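You operate a simulated robot arm through the tools that you are given. There is no shell and no other tool. Be economical: measure what you need, move in short steps, check, and stop when the job is done.

You are at the controls of a simulated robot arm. One attempt, no reset.

JOB
Gauge the three rivets in the white plate and stand a tab beside the one that reads NO.
Fine: use the orange gauge and put it back; no tab beside the other two; rivets and pins stay as they are. Set down upright: orange gauge, tab.

It is judged by the outcome, as a careful person would: the job done as asked, and still so three seconds after it is handed in. It fails if anything else is knocked over, pushed out of place, dropped, spilled or broken.

ROBOT AND FRAMES
A 7-joint arm with a two-finger parallel gripper on a trunk, on a base that drives. Base frame: it is fixed to the floor where the robot stands at the start and does not move with it; the origin is under the middle of the robot, x ahead of it, y to its left, z up; the surface under the hand at the start is at about z = 1.05. Readings come in m, degrees, newtons and seconds.
With the tool pointing down near the work surface it reaches from about 0.28 to 0.66 m from the robot's upright axis, wherever it stands. Its first joint turns from -166.0 to 166.0 degrees. Places, roughly: hole 2 of the white plate [0.3, 0.2, 1]; hole 3 of the white plate [0.3, 0.2, 1]; hole 4 of the white plate [0.3, 0.1, 1]; hole 5 of the white plate [0.3, 0, 1]; hole 6 of the white plate [0.3, -0.1, 1]; tab (3x3x4 cm) [0.5, -0.1, 1.1]. Payload 1.57 kg.
Tool frame: the origin (TCP) lies between the finger pads and is the grasp point; the fingertips stand 0.03 m ahead of it; z points along the fingers, y is the line along which they close. Largest opening 0.08 m; finger width 0.017, thickness 0.012; the body of the gripper, 0.04 by 0.082 m, starts 0.08 m behind the TCP.
Orientation is that of the tool frame in the base frame, as a unit quaternion [x, y, z, w]. With the fingers straight down and closing along the base's y, the tool's x points along the base's -x, its y along +y and its z along -z.

CONTROLS
- The arm moves only by the tool step_arm. Its argument "targets" is a list of rows, each a list of 7 numbers: the shift along the base's x, y, z in m, then the turn, a rotation vector about the base's x, y, z in rad, then the opening, from 0 (shut) to 1 (fully open). In form: [[tx, ty, tz, wx, wy, wz, jaw], ...]. A call has 1 to 12 rows; each row shifts and turns the commanded pose from where the row before left it. A row lasts 0.2 s, in which the tool goes at most 0.05 m and 8.6 degrees; a call with a longer step from one row to the next is refused whole, and so is a gripper value outside its range. A pose out of reach is approached as far as the arm can. The call stops where the force on the tool passes 40 N (or 10 N more than at its start, if that is more) or the arm is blocked; 0.2 s more then pass. Each finger travels about 0.072 m/s and halts on what it meets, pressing with about 43 N; the grip force reading is that of the motor and also rises with nothing between the fingers. The clock runs only during rows and for 0.2 s after the last one: add rows that do not move to give the fingers time. It gives the time, the measured TCP pose, the force on the tool (base axes), the opening and the grip force at its end, in the units of the frame above (readings bear some noise), with the torque about the TCP (base axes, N m) and any sound that the robot's microphone picked up.
- Cameras (640 x 400 px; columns grow to the right, rows downward): "scene" is now at [0.2494, 0.0002, 1.5396]; the picture's right is [0.00, -1.00, 0.00], its down [-0.75, -0.00, -0.66] and it looks along [0.66, 0.00, -0.75] (base axes); focal length 214 px, centre (320, 200). "wrist" rides on the gripper at [0.072, -0.007, -0.122] in the tool frame; the picture's right is [0.09, 1.00, 0.00], its down [-0.84, 0.08, -0.54] and it looks along [-0.54, 0.05, 0.84] (tool axes); focal length 238 px, centre (320, 200). There is no depth. A picture from a camera that has moved, and an enlarged one, comes with that camera's place and axes in the base frame and with its lens.
- capture(camera): a new picture of that camera. It takes no simulated time.
- slide_trunk(by): slides the trunk up (or, below 0, down) by that many m; the arm and the scene camera ride with it, the base frame stays. It gives what a move gives, with no picture.
- drive_base(legs): drives the robot by 1 to 6 legs, each [ahead, left, turn to the left] in m, m and degrees, along the robot's own axes; the way and the turn of a leg run together, so that a leg with both is an arc; at most 1.5 m and 180 degrees a leg. The arm and the cameras ride along, it lands a little off, and it stops where it bumps. It gives what a move gives.
- pan_tilt(pan, tilt): turns the head with the scene camera to pan (to the left, within 86 degrees either way) and tilt (down, from -29 to 69), counted from straight ahead of the robot. It gives what a move gives.
- zoom(camera, box): a new picture of the part [left, top, right, bottom] of that camera's present view, enlarged. It takes no simulated time.
- job_done(): hands the job in; it is judged then, once.

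Work in short steps. Places have to be worked out from the pictures, the camera data and where the tool is seen: move nearer, look again, correct. Check each grasp and each placing, and mend what went wrong. You have 120 turns and 90 pictures in all, those below and enlarged ones among them. Open the gripper and draw the arm clear of the work before you hand the job in, unless the task says otherwise; then end with one line.

The tools are called after "Request:" as a command line: name --pt "numbers of a row" for each row, then --argument value for the rest, lists and objects as JSON in quotes. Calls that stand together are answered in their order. step_arm: Moves the arm, as the interface text tells. Its arguments: {"type":"object","properties":{"targets":{"type":"array","items":{"type":"array","items":{"type":"number"}}}},"required":["targets"]} The other tools are called the same way: slide_trunk (by) slides the trunk up or down; drive_base (legs) drives the base; pan_tilt (pan, tilt) turns the head that bears the scene camera; capture (camera) takes a picture; zoom (camera, box) takes an enlarged picture of a part of a camera's view; job_done () hands the job in.

At the start:

```text
time_s: 0.0
position: [0.4848, -0.1061, 1.3909]
tool_rot: [0.0, 1.0, 0.0, 0.0]
wrist_force: [-0.6, 0.9, 0.4]
wrist_torque: [0.02, 0.03, 0.01]
grip_width: 0.0801
gripper_force: 0.1
trunk travel left (down, up): [-0.775, 0.215]
robot x, y, heading: [0.0024, 0.0011, -0.1]
head pan, tilt: [0.2, 48.5]
```

scene: 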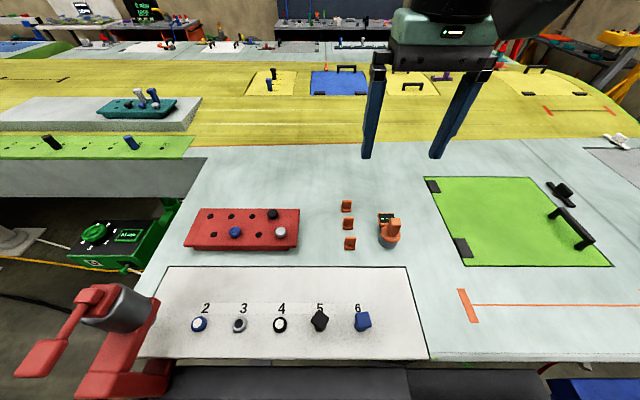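
wrist: 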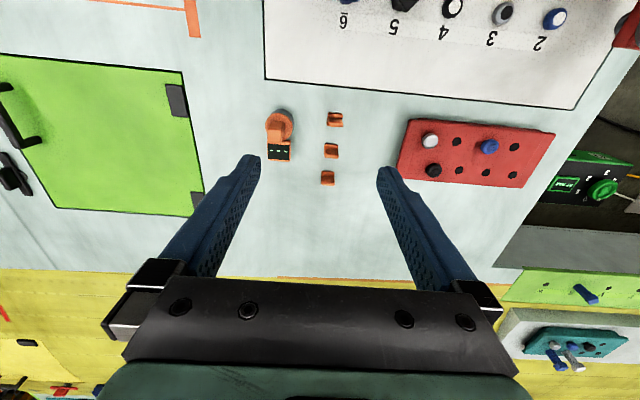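

I'll zoom in on the white plate and on the gauge and tabs to tell the items apart.

Request:
zoom --camera "scene" --box '[140, 260, 430, 370]'

Request:
zoom --camera "scene" --box '[320, 180, 440, 260]'

Request:
zoom --camera "wrist" --box '[220, 80, 380, 200]'

```text
2.21 times, centred on (285, 315) of scene
camera zoom: at [0.2494, 0.0002, 1.5396], right [0.0, -1.0, 0.0], down [-0.75, 0.0, -0.66], along [0.66, 0.0, -0.75], focal length 473 px, centre (397, -54)
```

zoom: 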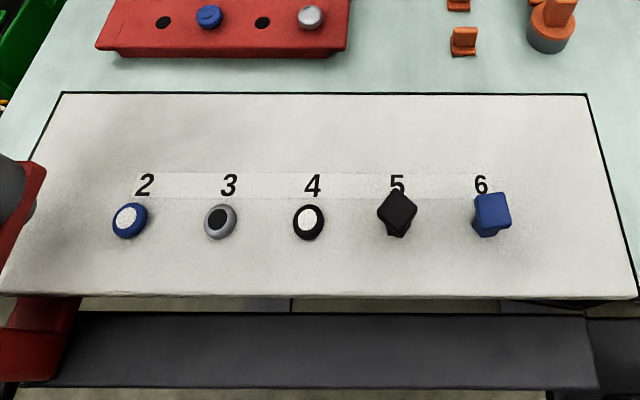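

```text
5.00 times, centred on (380, 220) of scene
camera zoom: at [0.2494, 0.0002, 1.5396], right [0.0, -1.0, 0.0], down [-0.75, 0.0, -0.66], along [0.66, 0.0, -0.75], focal length 1072 px, centre (20, 100)
```

zoom: 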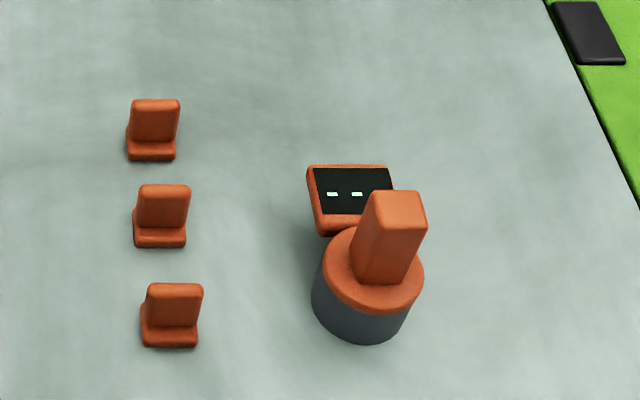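

```text
3.33 times, centred on (300, 140) of wrist
camera zoom: at [0.412, -0.1133, 1.5114], right [-0.09, 1.0, 0.0], down [0.84, 0.08, 0.54], along [0.54, 0.05, -0.84], focal length 794 px, centre (387, 400)
```

zoom: 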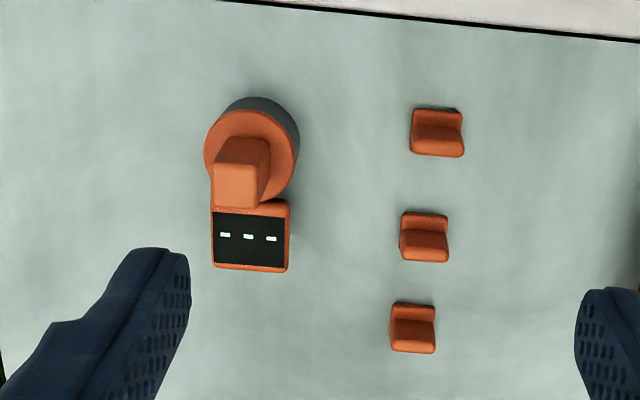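

Rivets look to be in holes 2, 3 and 4, with square-headed pins in 5 and 6. I put the gauge at about (0.535, -0.173), so I'll move above it for a closer look.

Request:
step_arm --pt "0.012 -0.017 -0.03 0 0 0 1" --pt "0.012 -0.017 -0.03 0 0 0 1" --pt "0.012 -0.017 -0.03 0 0 0 1" --pt "0.012 -0.016 -0.03 0 0 0 1" --pt "0 0 0 0 0 0 1"

Request:
capture --camera "wrist"

Request:
zoom --camera "scene" --box '[320, 150, 480, 270]'

```text
time_s: 1.2
position: [0.5304, -0.1718, 1.2687]
tool_rot: [0.0, 1.0, 0.0, 0.0]
wrist_force: [-0.3, -1.1, -0.6]
wrist_torque: [0.01, 0.03, 0.01]
grip_width: 0.0802
gripper_force: 0.1
trunk travel left (down, up): [-0.775, 0.215]
robot x, y, heading: [0.0045, 0.0002, 0.1]
head pan, tilt: [0.2, 48.5]
```

```text
84 pictures are left
camera wrist: at [0.4587, -0.1807, 1.3907], right [-0.09, 1.0, 0.0], down [0.84, 0.08, 0.54], along [0.54, 0.05, -0.84], focal length 238 px, centre (320, 200)
```

wrist: 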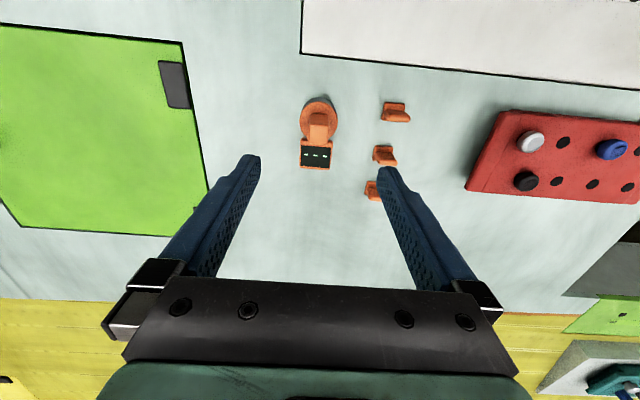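

```text
3.33 times, centred on (400, 210) of scene
camera zoom: at [0.2489, 0.0005, 1.5397], right [0.0, -1.0, 0.0], down [-0.75, 0.0, -0.66], along [0.66, 0.0, -0.75], focal length 715 px, centre (53, 167)
```

zoom: 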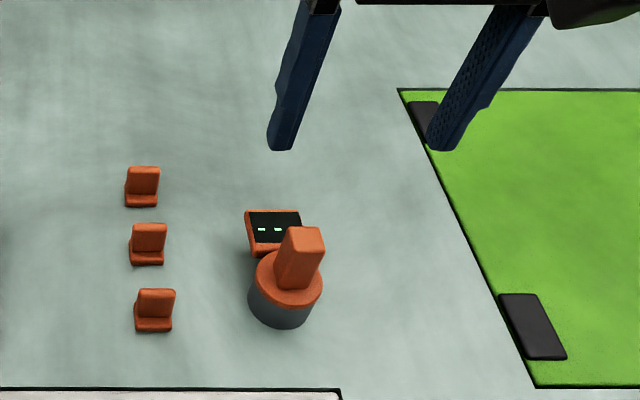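

I'll zoom on the gauge in the wrist view to locate the handle better.

Request:
zoom --camera "wrist" --box '[270, 80, 430, 200]'

Request:
zoom --camera "scene" --box '[370, 195, 410, 240]'

```text
3.33 times, centred on (350, 140) of wrist
camera zoom: at [0.4587, -0.1807, 1.3907], right [-0.09, 1.0, 0.0], down [0.84, 0.08, 0.54], along [0.54, 0.05, -0.84], focal length 794 px, centre (220, 400)
```

zoom: 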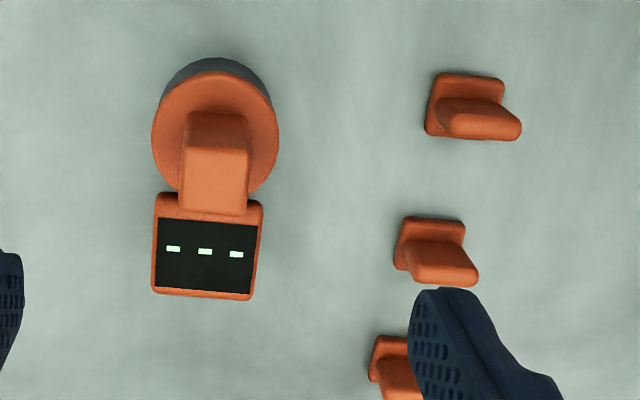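

```text
8.89 times, centred on (390, 218) of scene
camera zoom: at [0.2489, 0.0005, 1.5397], right [0.0, -1.0, 0.0], down [-0.75, 0.0, -0.66], along [0.66, 0.0, -0.75], focal length 1906 px, centre (-302, 44)
```

zoom: 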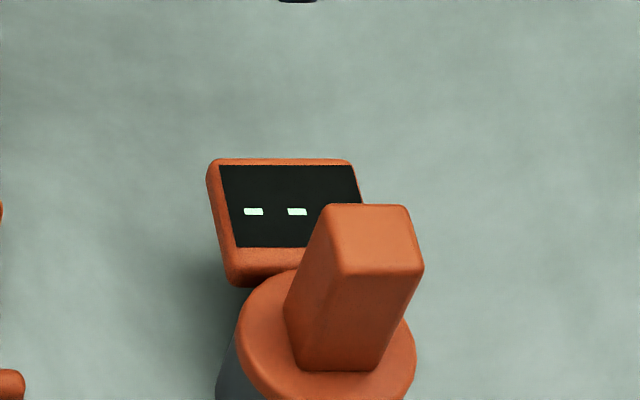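

The handle top is at about (0.536, -0.174, 1.138), and the handle is about 2 cm wide. I'll descend most of the way and check alignment.

Request:
step_arm --pt "0.003 -0.001 -0.03 0 0 0 1" --pt "0.003 -0.001 -0.03 0 0 0 1" --pt "0 0 -0.03 0 0 0 1" --pt "0 0 -0.015 0 0 0 1" --pt "0 0 0 0 0 0 1"

Request:
capture --camera "wrist"

Request:
zoom --camera "scene" --box '[320, 150, 480, 270]'

```text
time_s: 2.4
position: [0.5375, -0.173, 1.1649]
tool_rot: [0.0, 1.0, 0.0, 0.0]
wrist_force: [0.9, -0.3, -0.3]
wrist_torque: [0.02, 0.0, 0.01]
grip_width: 0.0802
gripper_force: 0.2
trunk travel left (down, up): [-0.775, 0.215]
robot x, y, heading: [0.0002, -0.0024, 0.2]
head pan, tilt: [0.2, 48.5]
```

```text
80 pictures are left
camera wrist: at [0.4653, -0.1817, 1.2868], right [-0.09, 1.0, 0.0], down [0.84, 0.08, 0.54], along [0.54, 0.05, -0.84], focal length 238 px, centre (320, 200)
```

wrist: 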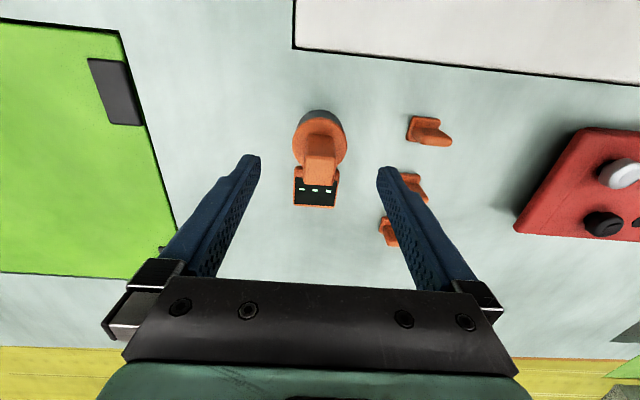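

```text
3.33 times, centred on (400, 210) of scene
camera zoom: at [0.2493, 0.0002, 1.5396], right [0.0, -1.0, 0.0], down [-0.75, 0.0, -0.66], along [0.66, 0.0, -0.75], focal length 715 px, centre (53, 167)
```

zoom: 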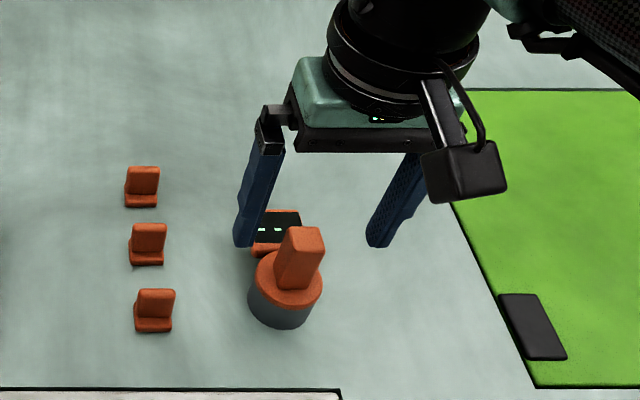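

The handle is centred between the fingers. I'll descend to TCP 1.126 and close.

Request:
step_arm --pt "-0.001 -0.001 -0.02 0 0 0 1" --pt "0 0 -0.019 0 0 0 1" --pt "0 0 0 0 0 0 1" --pt "0 0 0 0 0 0 0.5" --pt "0 0 0 0 0 0 0.2" --pt "0 0 0 0 0 0 0.1" --pt "0 0 0 0 0 0 0.1" --pt "0 0 0 0 0 0 0.1"

Request:
capture --camera "wrist"

Request:
zoom --camera "scene" --box '[320, 150, 480, 270]'

```text
time_s: 4.2
position: [0.5368, -0.1745, 1.126]
tool_rot: [0.0, 1.0, 0.001, 0.0]
wrist_force: [0.6, 1.9, 1.3]
wrist_torque: [0.03, -0.04, 0.03]
grip_width: 0.023
gripper_force: 35.7
trunk travel left (down, up): [-0.775, 0.215]
robot x, y, heading: [0.0021, -0.0022, 0.2]
head pan, tilt: [0.2, 48.5]
```

```text
78 pictures are left
camera wrist: at [0.4647, -0.1821, 1.2484], right [-0.09, 1.0, 0.0], down [0.84, 0.08, 0.54], along [0.54, 0.05, -0.84], focal length 238 px, centre (320, 200)
```

wrist: 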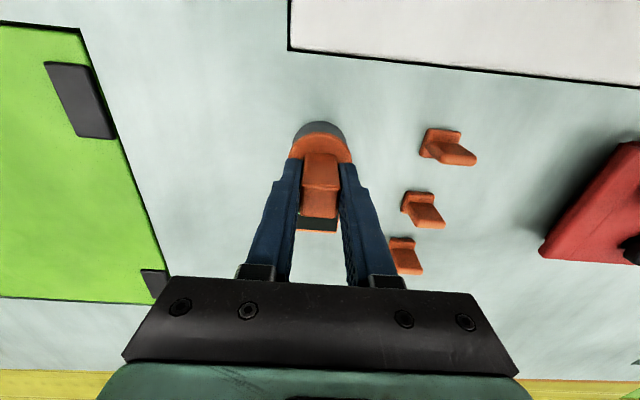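

```text
3.33 times, centred on (400, 210) of scene
camera zoom: at [0.2494, 0.0004, 1.5396], right [0.0, -1.0, 0.0], down [-0.75, 0.0, -0.66], along [0.66, 0.0, -0.75], focal length 715 px, centre (53, 167)
```

zoom: 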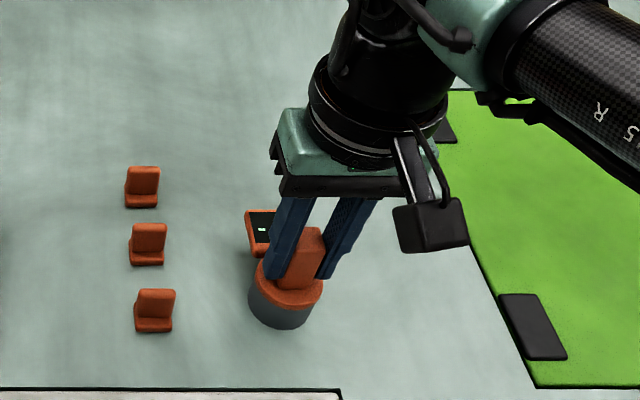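

The gauge is gripped at 23 mm. I'll lift it and check the grasp.

Request:
step_arm --pt "0 0 0.01 0 0 0 0.1" --pt "0 0 0.03 0 0 0 0.1" --pt "0 0 0.04 0 0 0 0.1" --pt "0 0 0.04 0 0 0 0.1" --pt "0 0 0.03 0 0 0 0.1" --pt "0 0 0 0 0 0 0.1"

Request:
capture --camera "wrist"

Request:
capture --camera "scene"

```text
time_s: 5.6
position: [0.5361, -0.1786, 1.2755]
tool_rot: [0.0, 1.0, 0.0, 0.0]
wrist_force: [-0.3, 0.0, -4.6]
wrist_torque: [0.01, 0.07, -0.02]
grip_width: 0.0226
gripper_force: 35.7
trunk travel left (down, up): [-0.775, 0.215]
robot x, y, heading: [-0.0006, 0.001, 0.2]
head pan, tilt: [0.2, 48.5]
```

```text
76 pictures are left
camera wrist: at [0.4645, -0.1856, 1.397], right [-0.09, 1.0, 0.0], down [0.84, 0.08, 0.54], along [0.54, 0.05, -0.84], focal length 238 px, centre (320, 200)
```

wrist: 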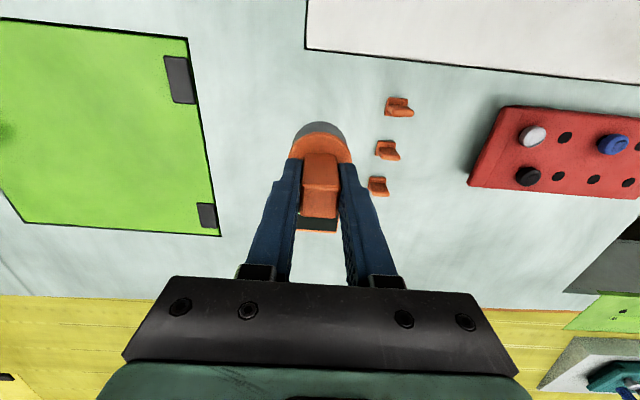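

```text
75 pictures are left
camera scene: at [0.2501, -0.0001, 1.5394], right [0.0, -1.0, 0.0], down [-0.75, 0.0, -0.66], along [0.66, 0.0, -0.75], focal length 214 px, centre (320, 200)
```

scene: 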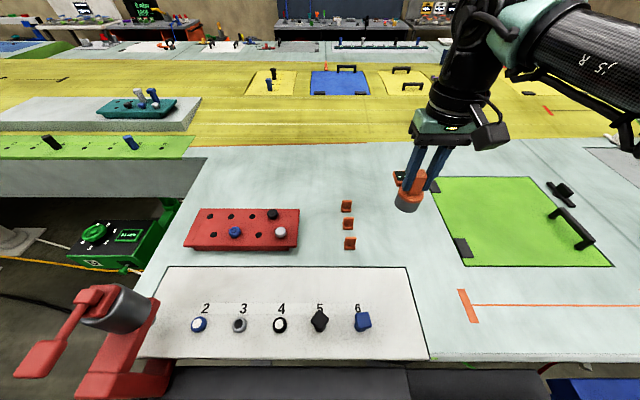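

The gauge is lifted cleanly. I'll carry it over toward hole 4, keeping a little farther out so the wrist camera sees the rivets.

Request:
step_arm --pt "-0.016 0.036 0 0 0 0 0.1" --pt "-0.016 0.036 0 0 0 0 0.1" --pt "-0.016 0.036 0 0 0 0 0.1" --pt "-0.016 0.036 0 0 0 0 0.1" --pt "-0.016 0.036 0 0 0 0 0.1" --pt "-0.016 0.036 0 0 0 0 0.1" --pt "-0.016 0.036 0 0 0 0 0.1" --pt "0 0 0 0 0 0 0.1" --pt "0 0 0 0 0 0 0.1"

Request:
capture --camera "wrist"

Request:
capture --camera "scene"

```text
time_s: 7.6
position: [0.4225, 0.0772, 1.2804]
tool_rot: [0.0, 1.0, 0.0, 0.0]
wrist_force: [0.7, 0.5, -5.2]
wrist_torque: [0.01, 0.07, -0.03]
grip_width: 0.023
gripper_force: 35.1
trunk travel left (down, up): [-0.775, 0.215]
robot x, y, heading: [-0.0001, 0.003, 0.0]
head pan, tilt: [0.2, 48.5]
```

```text
74 pictures are left
camera wrist: at [0.3509, 0.0699, 1.4022], right [-0.09, 1.0, 0.0], down [0.84, 0.08, 0.54], along [0.54, 0.05, -0.84], focal length 238 px, centre (320, 200)
```

wrist: 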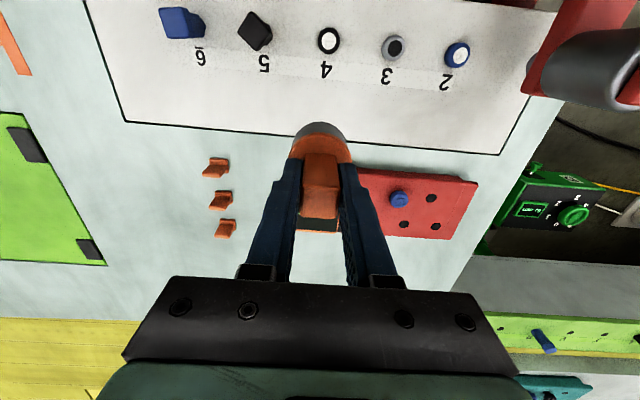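

```text
73 pictures are left
camera scene: at [0.2498, 0.0006, 1.5395], right [0.0, -1.0, 0.0], down [-0.75, 0.0, -0.66], along [0.66, 0.0, -0.75], focal length 214 px, centre (320, 200)
```

scene: 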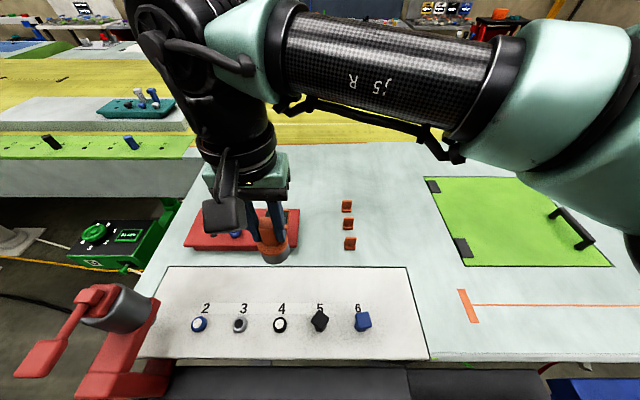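

Now I'll zoom in on the rivets for triangulation.

Request:
zoom --camera "wrist" --box '[300, 0, 500, 100]'

Request:
zoom --camera "scene" --box '[180, 290, 300, 350]'

```text
3.20 times, centred on (400, 50) of wrist
camera zoom: at [0.3509, 0.0699, 1.4022], right [-0.09, 1.0, 0.0], down [0.84, 0.08, 0.54], along [0.54, 0.05, -0.84], focal length 763 px, centre (64, 680)
```

zoom: 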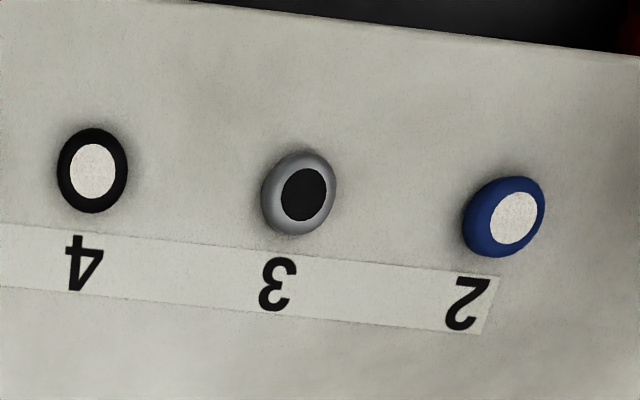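

```text
5.33 times, centred on (240, 320) of scene
camera zoom: at [0.2498, 0.0006, 1.5395], right [0.0, -1.0, 0.0], down [-0.75, 0.0, -0.66], along [0.66, 0.0, -0.75], focal length 1144 px, centre (747, -440)
```

zoom: 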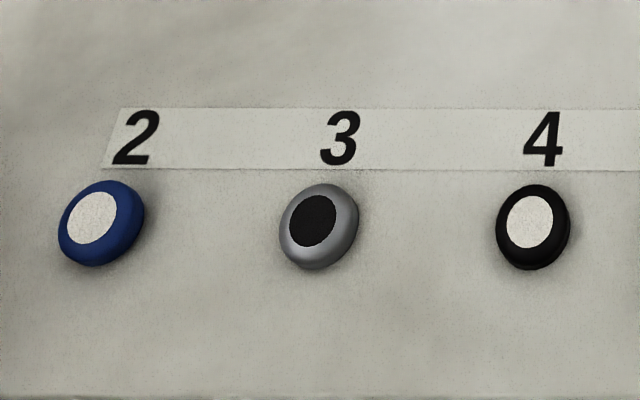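

Next I'll measure where the gauge's axis sits relative to the TCP.

Request:
zoom --camera "wrist" --box '[270, 110, 370, 240]'

Request:
zoom --camera "scene" --box '[230, 190, 310, 270]'

```text
3.08 times, centred on (320, 175) of wrist
camera zoom: at [0.3509, 0.0699, 1.4022], right [-0.09, 1.0, 0.0], down [0.84, 0.08, 0.54], along [0.54, 0.05, -0.84], focal length 733 px, centre (320, 277)
```

zoom: 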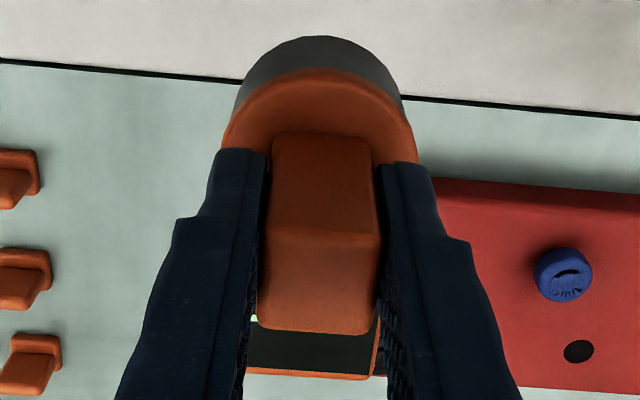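

```text
5.00 times, centred on (270, 230) of scene
camera zoom: at [0.2498, 0.0006, 1.5395], right [0.0, -1.0, 0.0], down [-0.75, 0.0, -0.66], along [0.66, 0.0, -0.75], focal length 1072 px, centre (570, 50)
```

zoom: 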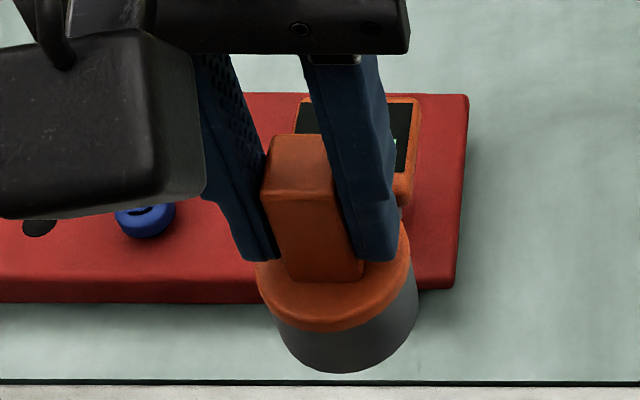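

The gauge axis coincides with the TCP within about 1 mm. Rivet 4 is at about (0.346, 0.0795), so I'll move above it and come partway down.

Request:
step_arm --pt "-0.026 0.001 0 0 0 0 0.1" --pt "-0.026 0.001 0 0 0 0 0.1" --pt "-0.026 0.001 -0.01 0 0 0 0.1" --pt "0 0 -0.03 0 0 0 0.1" --pt "0 0 -0.03 0 0 0 0.1" --pt "0 0 -0.03 0 0 0 0.1" --pt "0 0 -0.015 0 0 0 0.1" --pt "0 0 0 0 0 0 0.1"

Request:
capture --camera "wrist"

Request:
zoom --camera "scene" --box '[180, 240, 380, 365]'

```text
time_s: 9.4
position: [0.3489, 0.0812, 1.162]
tool_rot: [0.0, 1.0, 0.0, 0.001]
wrist_force: [-0.5, -0.5, -5.1]
wrist_torque: [0.01, 0.03, 0.0]
grip_width: 0.0229
gripper_force: 35.1
trunk travel left (down, up): [-0.775, 0.215]
robot x, y, heading: [-0.0011, 0.0022, -0.1]
head pan, tilt: [0.2, 48.5]
```

```text
68 pictures are left
camera wrist: at [0.2759, 0.0742, 1.2835], right [-0.09, 1.0, 0.0], down [0.84, 0.08, 0.54], along [0.54, 0.05, -0.84], focal length 238 px, centre (320, 200)
```

wrist: 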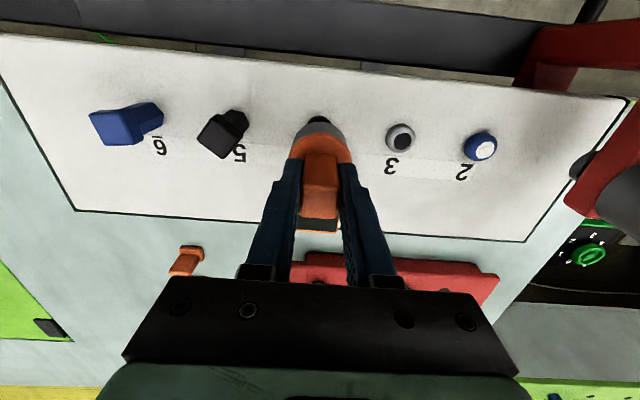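

```text
3.20 times, centred on (280, 302) of scene
camera zoom: at [0.2496, 0.0002, 1.5395], right [0.0, -1.0, 0.0], down [-0.75, 0.0, -0.66], along [0.66, 0.0, -0.75], focal length 686 px, centre (448, -128)
```

zoom: 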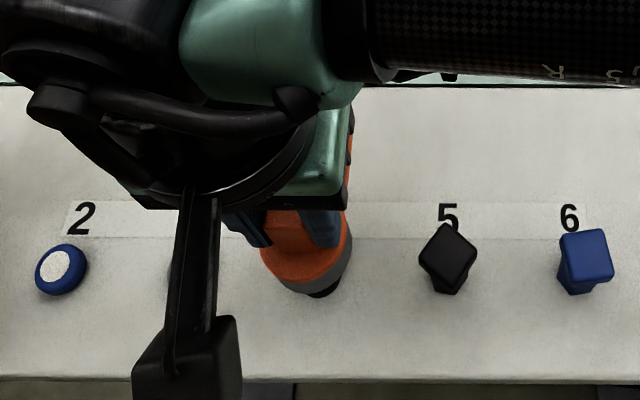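

I'll zoom both views to verify the alignment over rivet 4.

Request:
zoom --camera "wrist" --box '[270, 90, 510, 220]'

Request:
zoom --camera "scene" --box '[240, 290, 310, 350]'

```text
2.67 times, centred on (390, 155) of wrist
camera zoom: at [0.2759, 0.0742, 1.2835], right [-0.09, 1.0, 0.0], down [0.84, 0.08, 0.54], along [0.54, 0.05, -0.84], focal length 636 px, centre (133, 320)
```

zoom: 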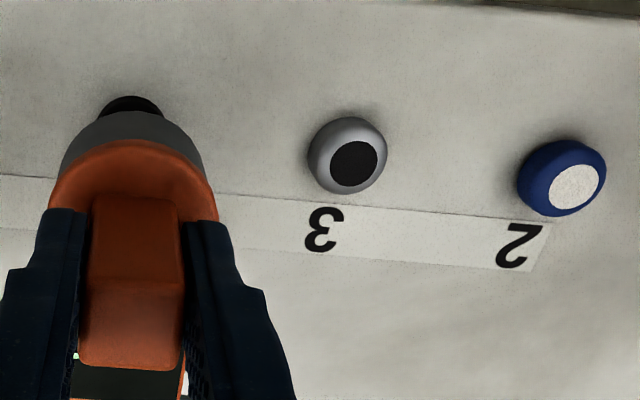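

```text
6.67 times, centred on (275, 320) of scene
camera zoom: at [0.2496, 0.0002, 1.5395], right [0.0, -1.0, 0.0], down [-0.75, 0.0, -0.66], along [0.66, 0.0, -0.75], focal length 1430 px, centre (620, -600)
```

zoom: 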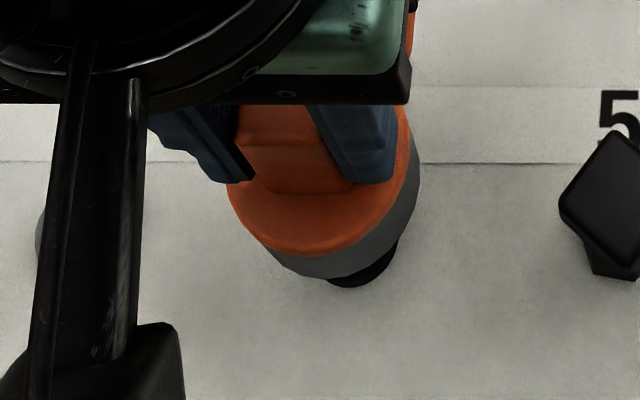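

The gauge looks about 4 mm too far in +x and 2 mm too far in +y. I'll correct that, lower 1 cm and look again.

Request:
step_arm --pt "-0.004 -0.002 0 0 0 0 0.1" --pt "0 0 -0.01 0 0 0 0.1" --pt "0 0 0 0 0 0 0.1"

Request:
zoom --camera "wrist" --box '[270, 90, 430, 190]'

Request:
zoom --camera "scene" --box '[240, 290, 310, 350]'

```text
time_s: 10.2
position: [0.3443, 0.0788, 1.1508]
tool_rot: [0.001, 1.0, 0.0, 0.0]
wrist_force: [0.5, 0.3, -4.4]
wrist_torque: [0.01, 0.06, -0.01]
grip_width: 0.0229
gripper_force: 35.5
trunk travel left (down, up): [-0.775, 0.215]
robot x, y, heading: [-0.002, 0.0036, -0.1]
head pan, tilt: [0.2, 48.5]
```

```text
4.00 times, centred on (350, 140) of wrist
camera zoom: at [0.2723, 0.0715, 1.2721], right [-0.09, 1.0, 0.0], down [0.84, 0.08, 0.54], along [0.54, 0.05, -0.84], focal length 953 px, centre (200, 440)
```

zoom: 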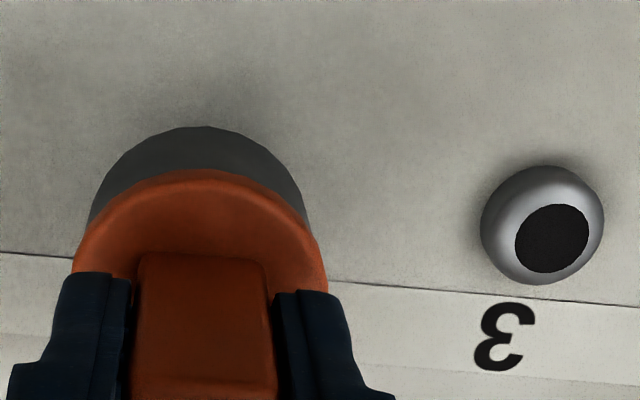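

```text
6.67 times, centred on (275, 320) of scene
camera zoom: at [0.2496, 0.0002, 1.5395], right [0.0, -1.0, 0.0], down [-0.75, 0.0, -0.66], along [0.66, 0.0, -0.75], focal length 1430 px, centre (620, -600)
```

zoom: 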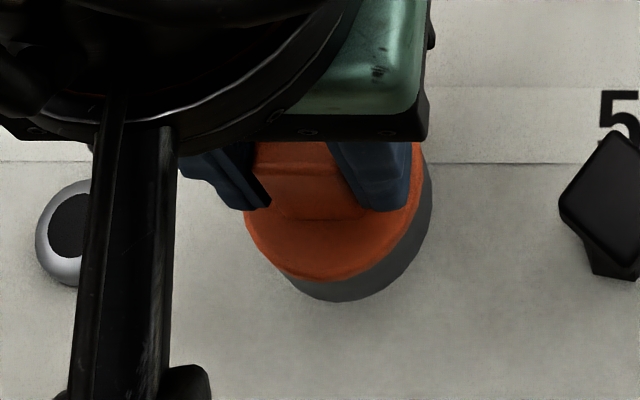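

It's aligned within about 2 mm. I'll lower in small steps toward the plate.

Request:
step_arm --pt "-0.001 0 -0.004 0 0 0 0.1" --pt "0 0 -0.004 0 0 0 0.1" --pt "0 0 -0.003 0 0 0 0.1" --pt "0 0 0 0 0 0 0.1"

```text
time_s: 11.2
position: [0.3411, 0.0785, 1.1399]
tool_rot: [0.0, 1.0, 0.0, 0.001]
wrist_force: [-0.5, 1.2, -4.8]
wrist_torque: [-0.02, 0.08, -0.01]
grip_width: 0.0225
gripper_force: 35.0
trunk travel left (down, up): [-0.775, 0.215]
robot x, y, heading: [-0.0, 0.0039, 0.1]
head pan, tilt: [0.2, 48.5]
```

No contact yet, so I'll keep lowering.

Request:
step_arm --pt "0 0 -0.003 0 0 0 0.1" --pt "0 0 -0.002 0 0 0 0.1" --pt "0 0 0 0 0 0 0.1"

Request:
zoom --camera "wrist" --box '[270, 90, 430, 190]'

Request:
zoom --camera "scene" --box '[240, 290, 310, 350]'

```text
time_s: 12.0
position: [0.3428, 0.0787, 1.1342]
tool_rot: [0.0, 1.0, 0.0, 0.0]
wrist_force: [0.7, -0.3, -4.7]
wrist_torque: [-0.01, 0.06, 0.01]
grip_width: 0.0226
gripper_force: 35.2
trunk travel left (down, up): [-0.775, 0.215]
robot x, y, heading: [-0.0007, -0.0022, 0.1]
head pan, tilt: [0.2, 48.5]
```

```text
4.00 times, centred on (350, 140) of wrist
camera zoom: at [0.2701, 0.0709, 1.2561], right [-0.09, 1.0, 0.0], down [0.84, 0.08, 0.54], along [0.54, 0.05, -0.84], focal length 953 px, centre (200, 440)
```

zoom: 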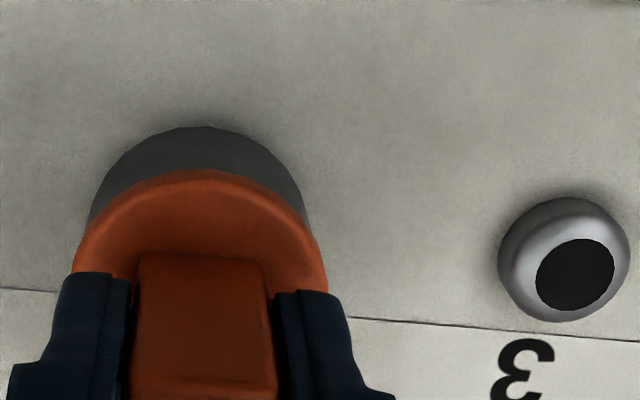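

```text
6.67 times, centred on (275, 320) of scene
camera zoom: at [0.2497, 0.0003, 1.5395], right [0.0, -1.0, 0.0], down [-0.75, 0.0, -0.66], along [0.66, 0.0, -0.75], focal length 1430 px, centre (620, -600)
```

zoom: 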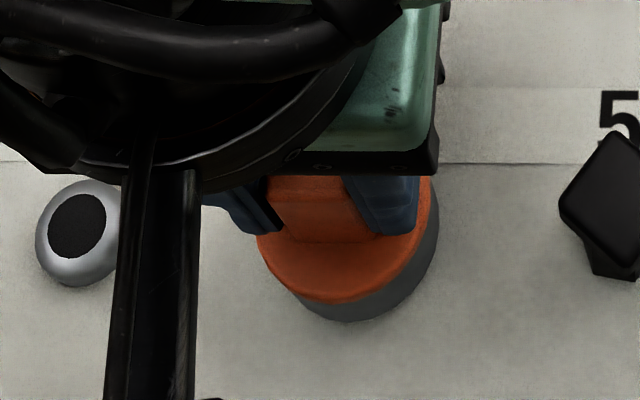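

Still aligned, within about 1 mm. I'll lower further until contact.

Request:
step_arm --pt "0 0 -0.002 0 0 0 0.1" --pt "0 0 -0.002 0 0 0 0.1" --pt "0 0 0 0 0 0 0.1"

```text
time_s: 12.8
position: [0.3428, 0.0777, 1.1324]
tool_rot: [0.0, 1.0, 0.001, 0.0]
wrist_force: [0.4, -0.7, -4.9]
wrist_torque: [0.0, 0.07, 0.01]
grip_width: 0.0228
gripper_force: 35.2
trunk travel left (down, up): [-0.775, 0.215]
robot x, y, heading: [-0.0029, -0.0023, 0.2]
head pan, tilt: [0.2, 48.5]
```

Still no contact, so I'll go on.

Request:
step_arm --pt "0 0 -0.0015 0 0 0 0.1" --pt "0 0 0 0 0 0 0.1" --pt "0 0 -0.0015 0 0 0 0.1" --pt "0 0 0 0 0 0 0.1"

Request:
capture --camera "wrist"

```text
time_s: 13.8
position: [0.3425, 0.0771, 1.129]
tool_rot: [0.0, 1.0, -0.001, 0.0]
wrist_force: [0.4, -0.9, -5.5]
wrist_torque: [-0.01, 0.07, 0.0]
grip_width: 0.0228
gripper_force: 35.6
trunk travel left (down, up): [-0.775, 0.215]
robot x, y, heading: [0.0005, -0.0008, 0.1]
head pan, tilt: [0.2, 48.5]
```

```text
60 pictures are left
camera wrist: at [0.27, 0.0695, 1.2507], right [-0.09, 1.0, 0.0], down [0.84, 0.08, 0.54], along [0.54, 0.05, -0.84], focal length 238 px, centre (320, 200)
```

wrist: 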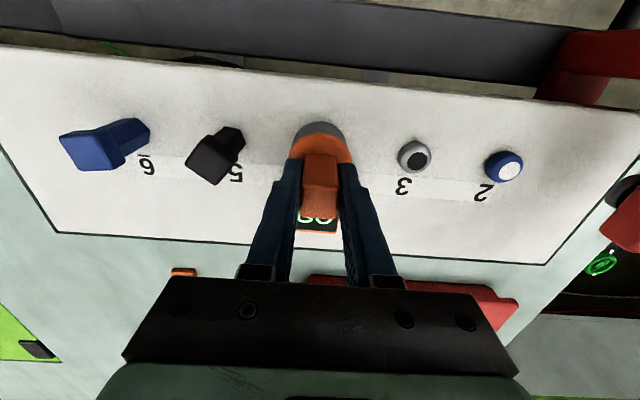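

Something like "GO" has appeared on the display. I'll zoom on it.

Request:
zoom --camera "wrist" --box '[290, 190, 350, 240]'

Request:
zoom --camera "scene" --box '[220, 260, 320, 350]'

```text
8.00 times, centred on (320, 215) of wrist
camera zoom: at [0.27, 0.0695, 1.2507], right [-0.09, 1.0, 0.0], down [0.84, 0.08, 0.54], along [0.54, 0.05, -0.84], focal length 1907 px, centre (320, 80)
```

zoom: 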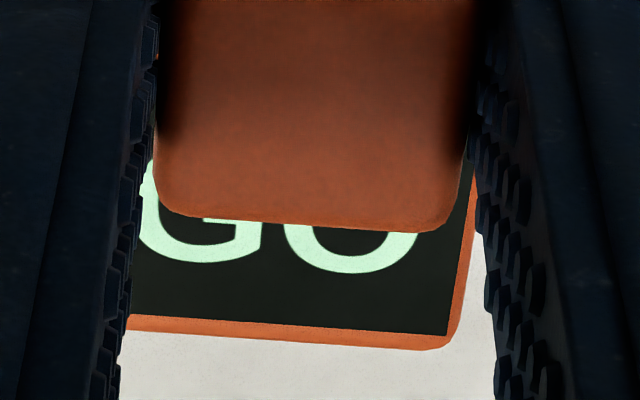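

```text
4.44 times, centred on (270, 305) of scene
camera zoom: at [0.2497, 0.0003, 1.5395], right [0.0, -1.0, 0.0], down [-0.75, 0.0, -0.66], along [0.66, 0.0, -0.75], focal length 953 px, centre (542, -267)
```

zoom: 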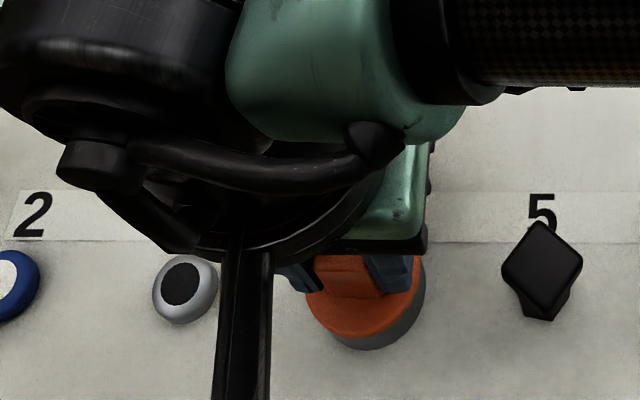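

Rivet 4 reads GO. I'll lower a little more to confirm it is fully seated and the reading holds.

Request:
step_arm --pt "0 0 -0.001 0 0 0 0.1" --pt "0 0 0 0 0 0 0.1" --pt "0 0 -0.001 0 0 0 0.1" --pt "0 0 0 0 0 0 0.1"

Request:
zoom --camera "wrist" --box '[290, 190, 350, 240]'

```text
time_s: 14.8
position: [0.3422, 0.0767, 1.1273]
tool_rot: [-0.001, 1.0, 0.0, 0.001]
wrist_force: [-0.2, 0.5, 1.7]
wrist_torque: [-0.04, 0.12, -0.02]
grip_width: 0.0229
gripper_force: 35.4
trunk travel left (down, up): [-0.775, 0.215]
robot x, y, heading: [0.0006, -0.0015, -0.1]
head pan, tilt: [0.2, 48.5]
```

```text
8.00 times, centred on (320, 215) of wrist
camera zoom: at [0.2705, 0.0693, 1.2484], right [-0.09, 1.0, 0.0], down [0.84, 0.08, 0.54], along [0.54, 0.05, -0.84], focal length 1907 px, centre (320, 80)
```

zoom: 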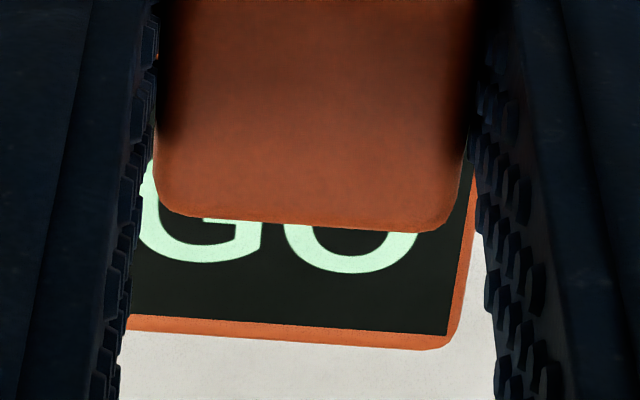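

Seated, with light contact, and it reads GO. Next I'll lift 3 cm and shift 0.0795 in y to rivet 3.

Request:
step_arm --pt "0 0 0.01 0 0 0 0.1" --pt "0 0 0.02 0 0 0 0.1" --pt "0 0.027 0 0 0 0 0.1" --pt "0 0.027 0 0 0 0 0.1" --pt "0 0.0255 0 0 0 0 0.1" --pt "0 0 -0.012 0 0 0 0.1" --pt "0 0 0 0 0 0 0.1"

Request:
zoom --camera "wrist" --box '[200, 90, 440, 240]'

Request:
zoom --camera "scene" --box '[180, 280, 300, 355]'

```text
time_s: 16.4
position: [0.3427, 0.1571, 1.1441]
tool_rot: [0.001, 1.0, 0.0, 0.0]
wrist_force: [0.3, -0.9, -5.8]
wrist_torque: [0.0, 0.01, 0.01]
grip_width: 0.0229
gripper_force: 34.3
trunk travel left (down, up): [-0.775, 0.215]
robot x, y, heading: [0.0004, -0.0037, 0.3]
head pan, tilt: [0.2, 48.5]
```

```text
2.67 times, centred on (320, 165) of wrist
camera zoom: at [0.2701, 0.1498, 1.2653], right [-0.09, 1.0, 0.0], down [0.84, 0.08, 0.54], along [0.54, 0.05, -0.84], focal length 636 px, centre (320, 293)
```

zoom: 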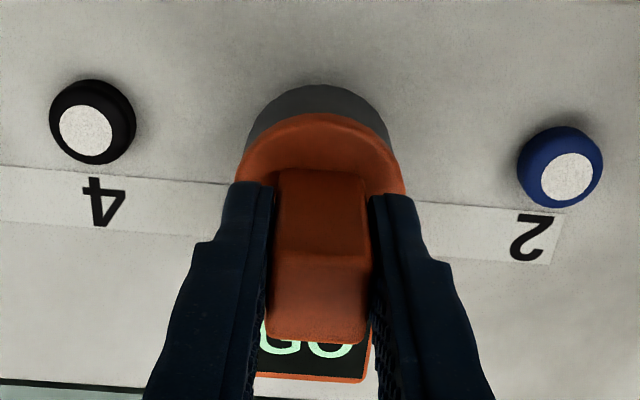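

```text
5.33 times, centred on (240, 318) of scene
camera zoom: at [0.2496, 0.0005, 1.5395], right [0.0, -1.0, 0.0], down [-0.75, 0.0, -0.66], along [0.66, 0.0, -0.75], focal length 1144 px, centre (747, -427)
```

zoom: 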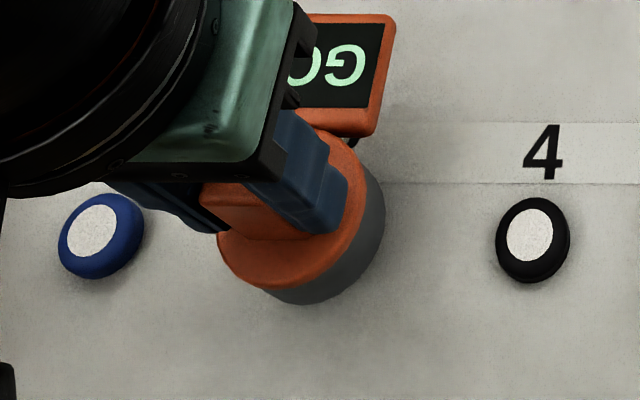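

From the symmetry of rivets 2 and 4, I need about +2.5 mm in y. I'll correct and lower.

Request:
step_arm --pt "0.0005 0.0025 0 0 0 0 0.1" --pt "0 0 -0.006 0 0 0 0.1" --pt "0 0 -0.004 0 0 0 0.1" --pt "0 0 -0.003 0 0 0 0.1" --pt "0 0 0 0 0 0 0.1"

Request:
zoom --camera "wrist" --box '[200, 90, 440, 240]'

```text
time_s: 17.6
position: [0.3436, 0.1609, 1.1301]
tool_rot: [-0.001, 1.0, 0.0, 0.0]
wrist_force: [-0.6, -0.9, -4.9]
wrist_torque: [0.01, 0.06, 0.02]
grip_width: 0.0228
gripper_force: 35.6
trunk travel left (down, up): [-0.775, 0.215]
robot x, y, heading: [-0.0006, -0.0003, 0.1]
head pan, tilt: [0.2, 48.5]
```

```text
2.67 times, centred on (320, 165) of wrist
camera zoom: at [0.2709, 0.1526, 1.2524], right [-0.09, 1.0, 0.0], down [0.84, 0.08, 0.54], along [0.54, 0.05, -0.84], focal length 636 px, centre (320, 293)
```

zoom: 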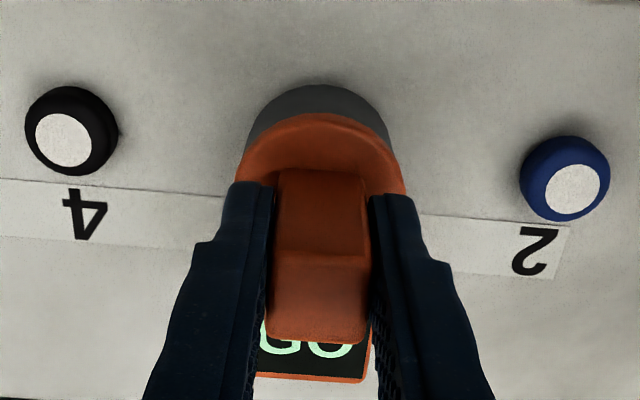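

It's centred now. I'll seat it on rivet 3.

Request:
step_arm --pt "0 0 -0.002 0 0 0 0.1" --pt "0 0 0 0 0 0 0.1" --pt "0 0 -0.0015 0 0 0 0.1" --pt "0 0 0 0 0 0 0.1" --pt "0 0 -0.001 0 0 0 0.1" --pt "0 0 0 0 0 0 0.1"

Request:
zoom --camera "wrist" --box '[290, 190, 350, 240]'

Request:
zoom --camera "scene" --box '[180, 280, 300, 355]'

```text
time_s: 19.0
position: [0.3434, 0.1607, 1.127]
tool_rot: [0.0, 1.0, 0.001, 0.001]
wrist_force: [2.1, 0.6, 5.1]
wrist_torque: [-0.11, 0.02, 0.05]
grip_width: 0.0226
gripper_force: 34.9
trunk travel left (down, up): [-0.775, 0.215]
robot x, y, heading: [0.0014, -0.0004, -0.2]
head pan, tilt: [0.2, 48.5]
```

```text
8.00 times, centred on (320, 215) of wrist
camera zoom: at [0.2703, 0.1523, 1.2483], right [-0.09, 1.0, 0.0], down [0.84, 0.08, 0.54], along [0.54, 0.05, -0.84], focal length 1907 px, centre (320, 80)
```

zoom: 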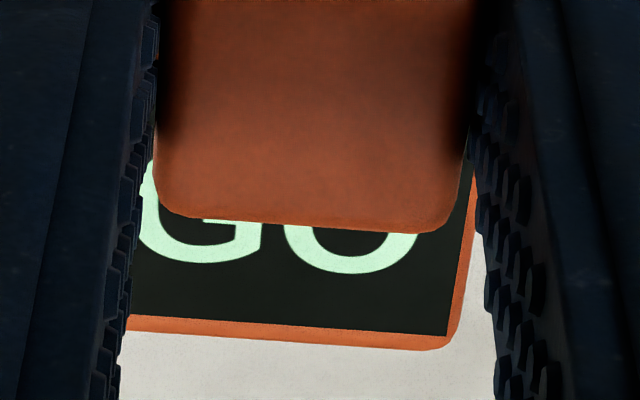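

```text
5.33 times, centred on (240, 318) of scene
camera zoom: at [0.2494, 0.0002, 1.5398], right [0.0, -1.0, 0.0], down [-0.75, 0.0, -0.66], along [0.66, 0.0, -0.75], focal length 1144 px, centre (747, -427)
```

zoom: 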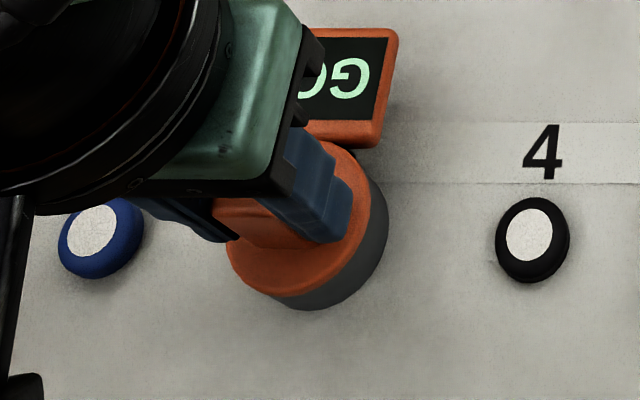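

Rivet 3 reads GO, seated with 10 N of contact change. Next I'll lift, move to rivet 2 and watch clearance to the red vise.

Request:
step_arm --pt "0 0 0.01 0 0 0 0.1" --pt "0 0 0.02 0 0 0 0.1" --pt "0 0.02 0.01 0 0 0 0.1" --pt "0 0.02 0 0 0 0 0.1" --pt "0 0 0 0 0 0 0.1"

Request:
capture --camera "wrist"

Request:
capture --camera "scene"

```text
time_s: 20.2
position: [0.3437, 0.2007, 1.1644]
tool_rot: [0.0, 1.0, -0.001, 0.0]
wrist_force: [0.5, 0.0, -5.4]
wrist_torque: [0.02, 0.04, 0.02]
grip_width: 0.0229
gripper_force: 35.4
trunk travel left (down, up): [-0.775, 0.215]
robot x, y, heading: [0.0022, -0.0031, 0.0]
head pan, tilt: [0.2, 48.5]
```

```text
51 pictures are left
camera wrist: at [0.271, 0.1921, 1.2871], right [-0.09, 1.0, 0.0], down [0.84, 0.08, 0.54], along [0.54, 0.05, -0.84], focal length 238 px, centre (320, 200)
```

wrist: 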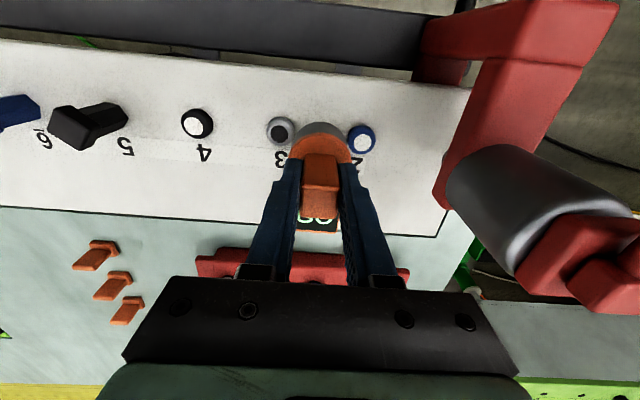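

```text
50 pictures are left
camera scene: at [0.2497, -0.0001, 1.5395], right [0.0, -1.0, 0.0], down [-0.75, 0.0, -0.66], along [0.66, 0.0, -0.75], focal length 214 px, centre (320, 200)
```

scene: 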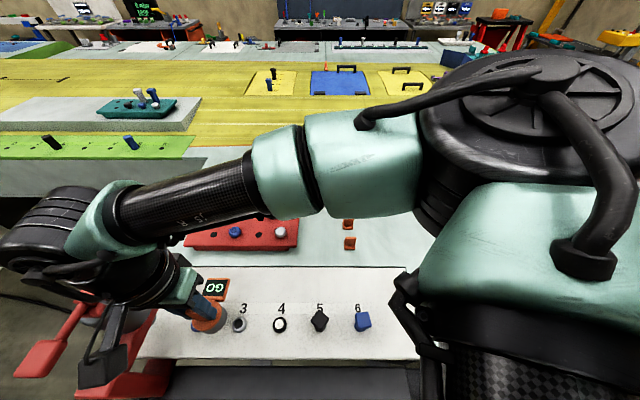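

The wrist link hangs out toward the red vise, so I'll check that clearance before going on.

Request:
zoom --camera "scene" --box '[0, 160, 280, 400]'

Request:
zoom --camera "wrist" --box '[400, 0, 640, 400]'

```text
1.67 times, centred on (140, 280) of scene
camera zoom: at [0.2497, -0.0001, 1.5395], right [0.0, -1.0, 0.0], down [-0.75, 0.0, -0.66], along [0.66, 0.0, -0.75], focal length 358 px, centre (620, 67)
```

zoom: 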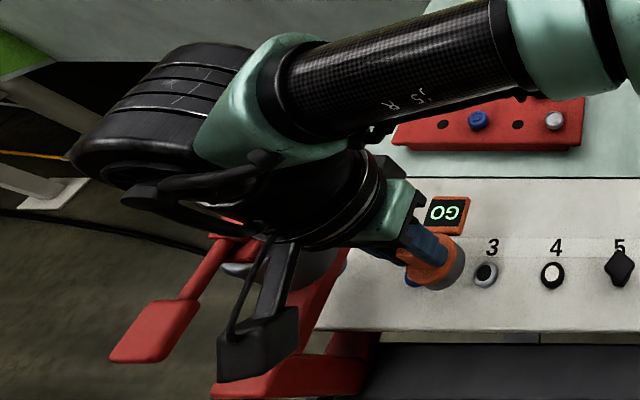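

```text
1.00 times, centred on (520, 200) of wrist (not enlarged: the box is as wide or as high as the picture)
camera zoom: at [0.271, 0.1921, 1.2871], right [-0.09, 1.0, 0.0], down [0.84, 0.08, 0.54], along [0.54, 0.05, -0.84], focal length 238 px, centre (120, 200)
```

zoom: 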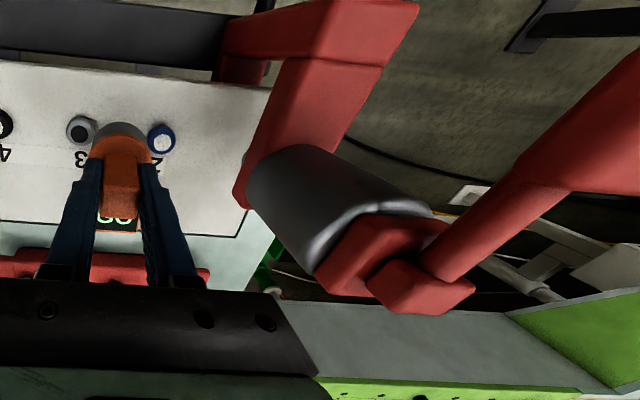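

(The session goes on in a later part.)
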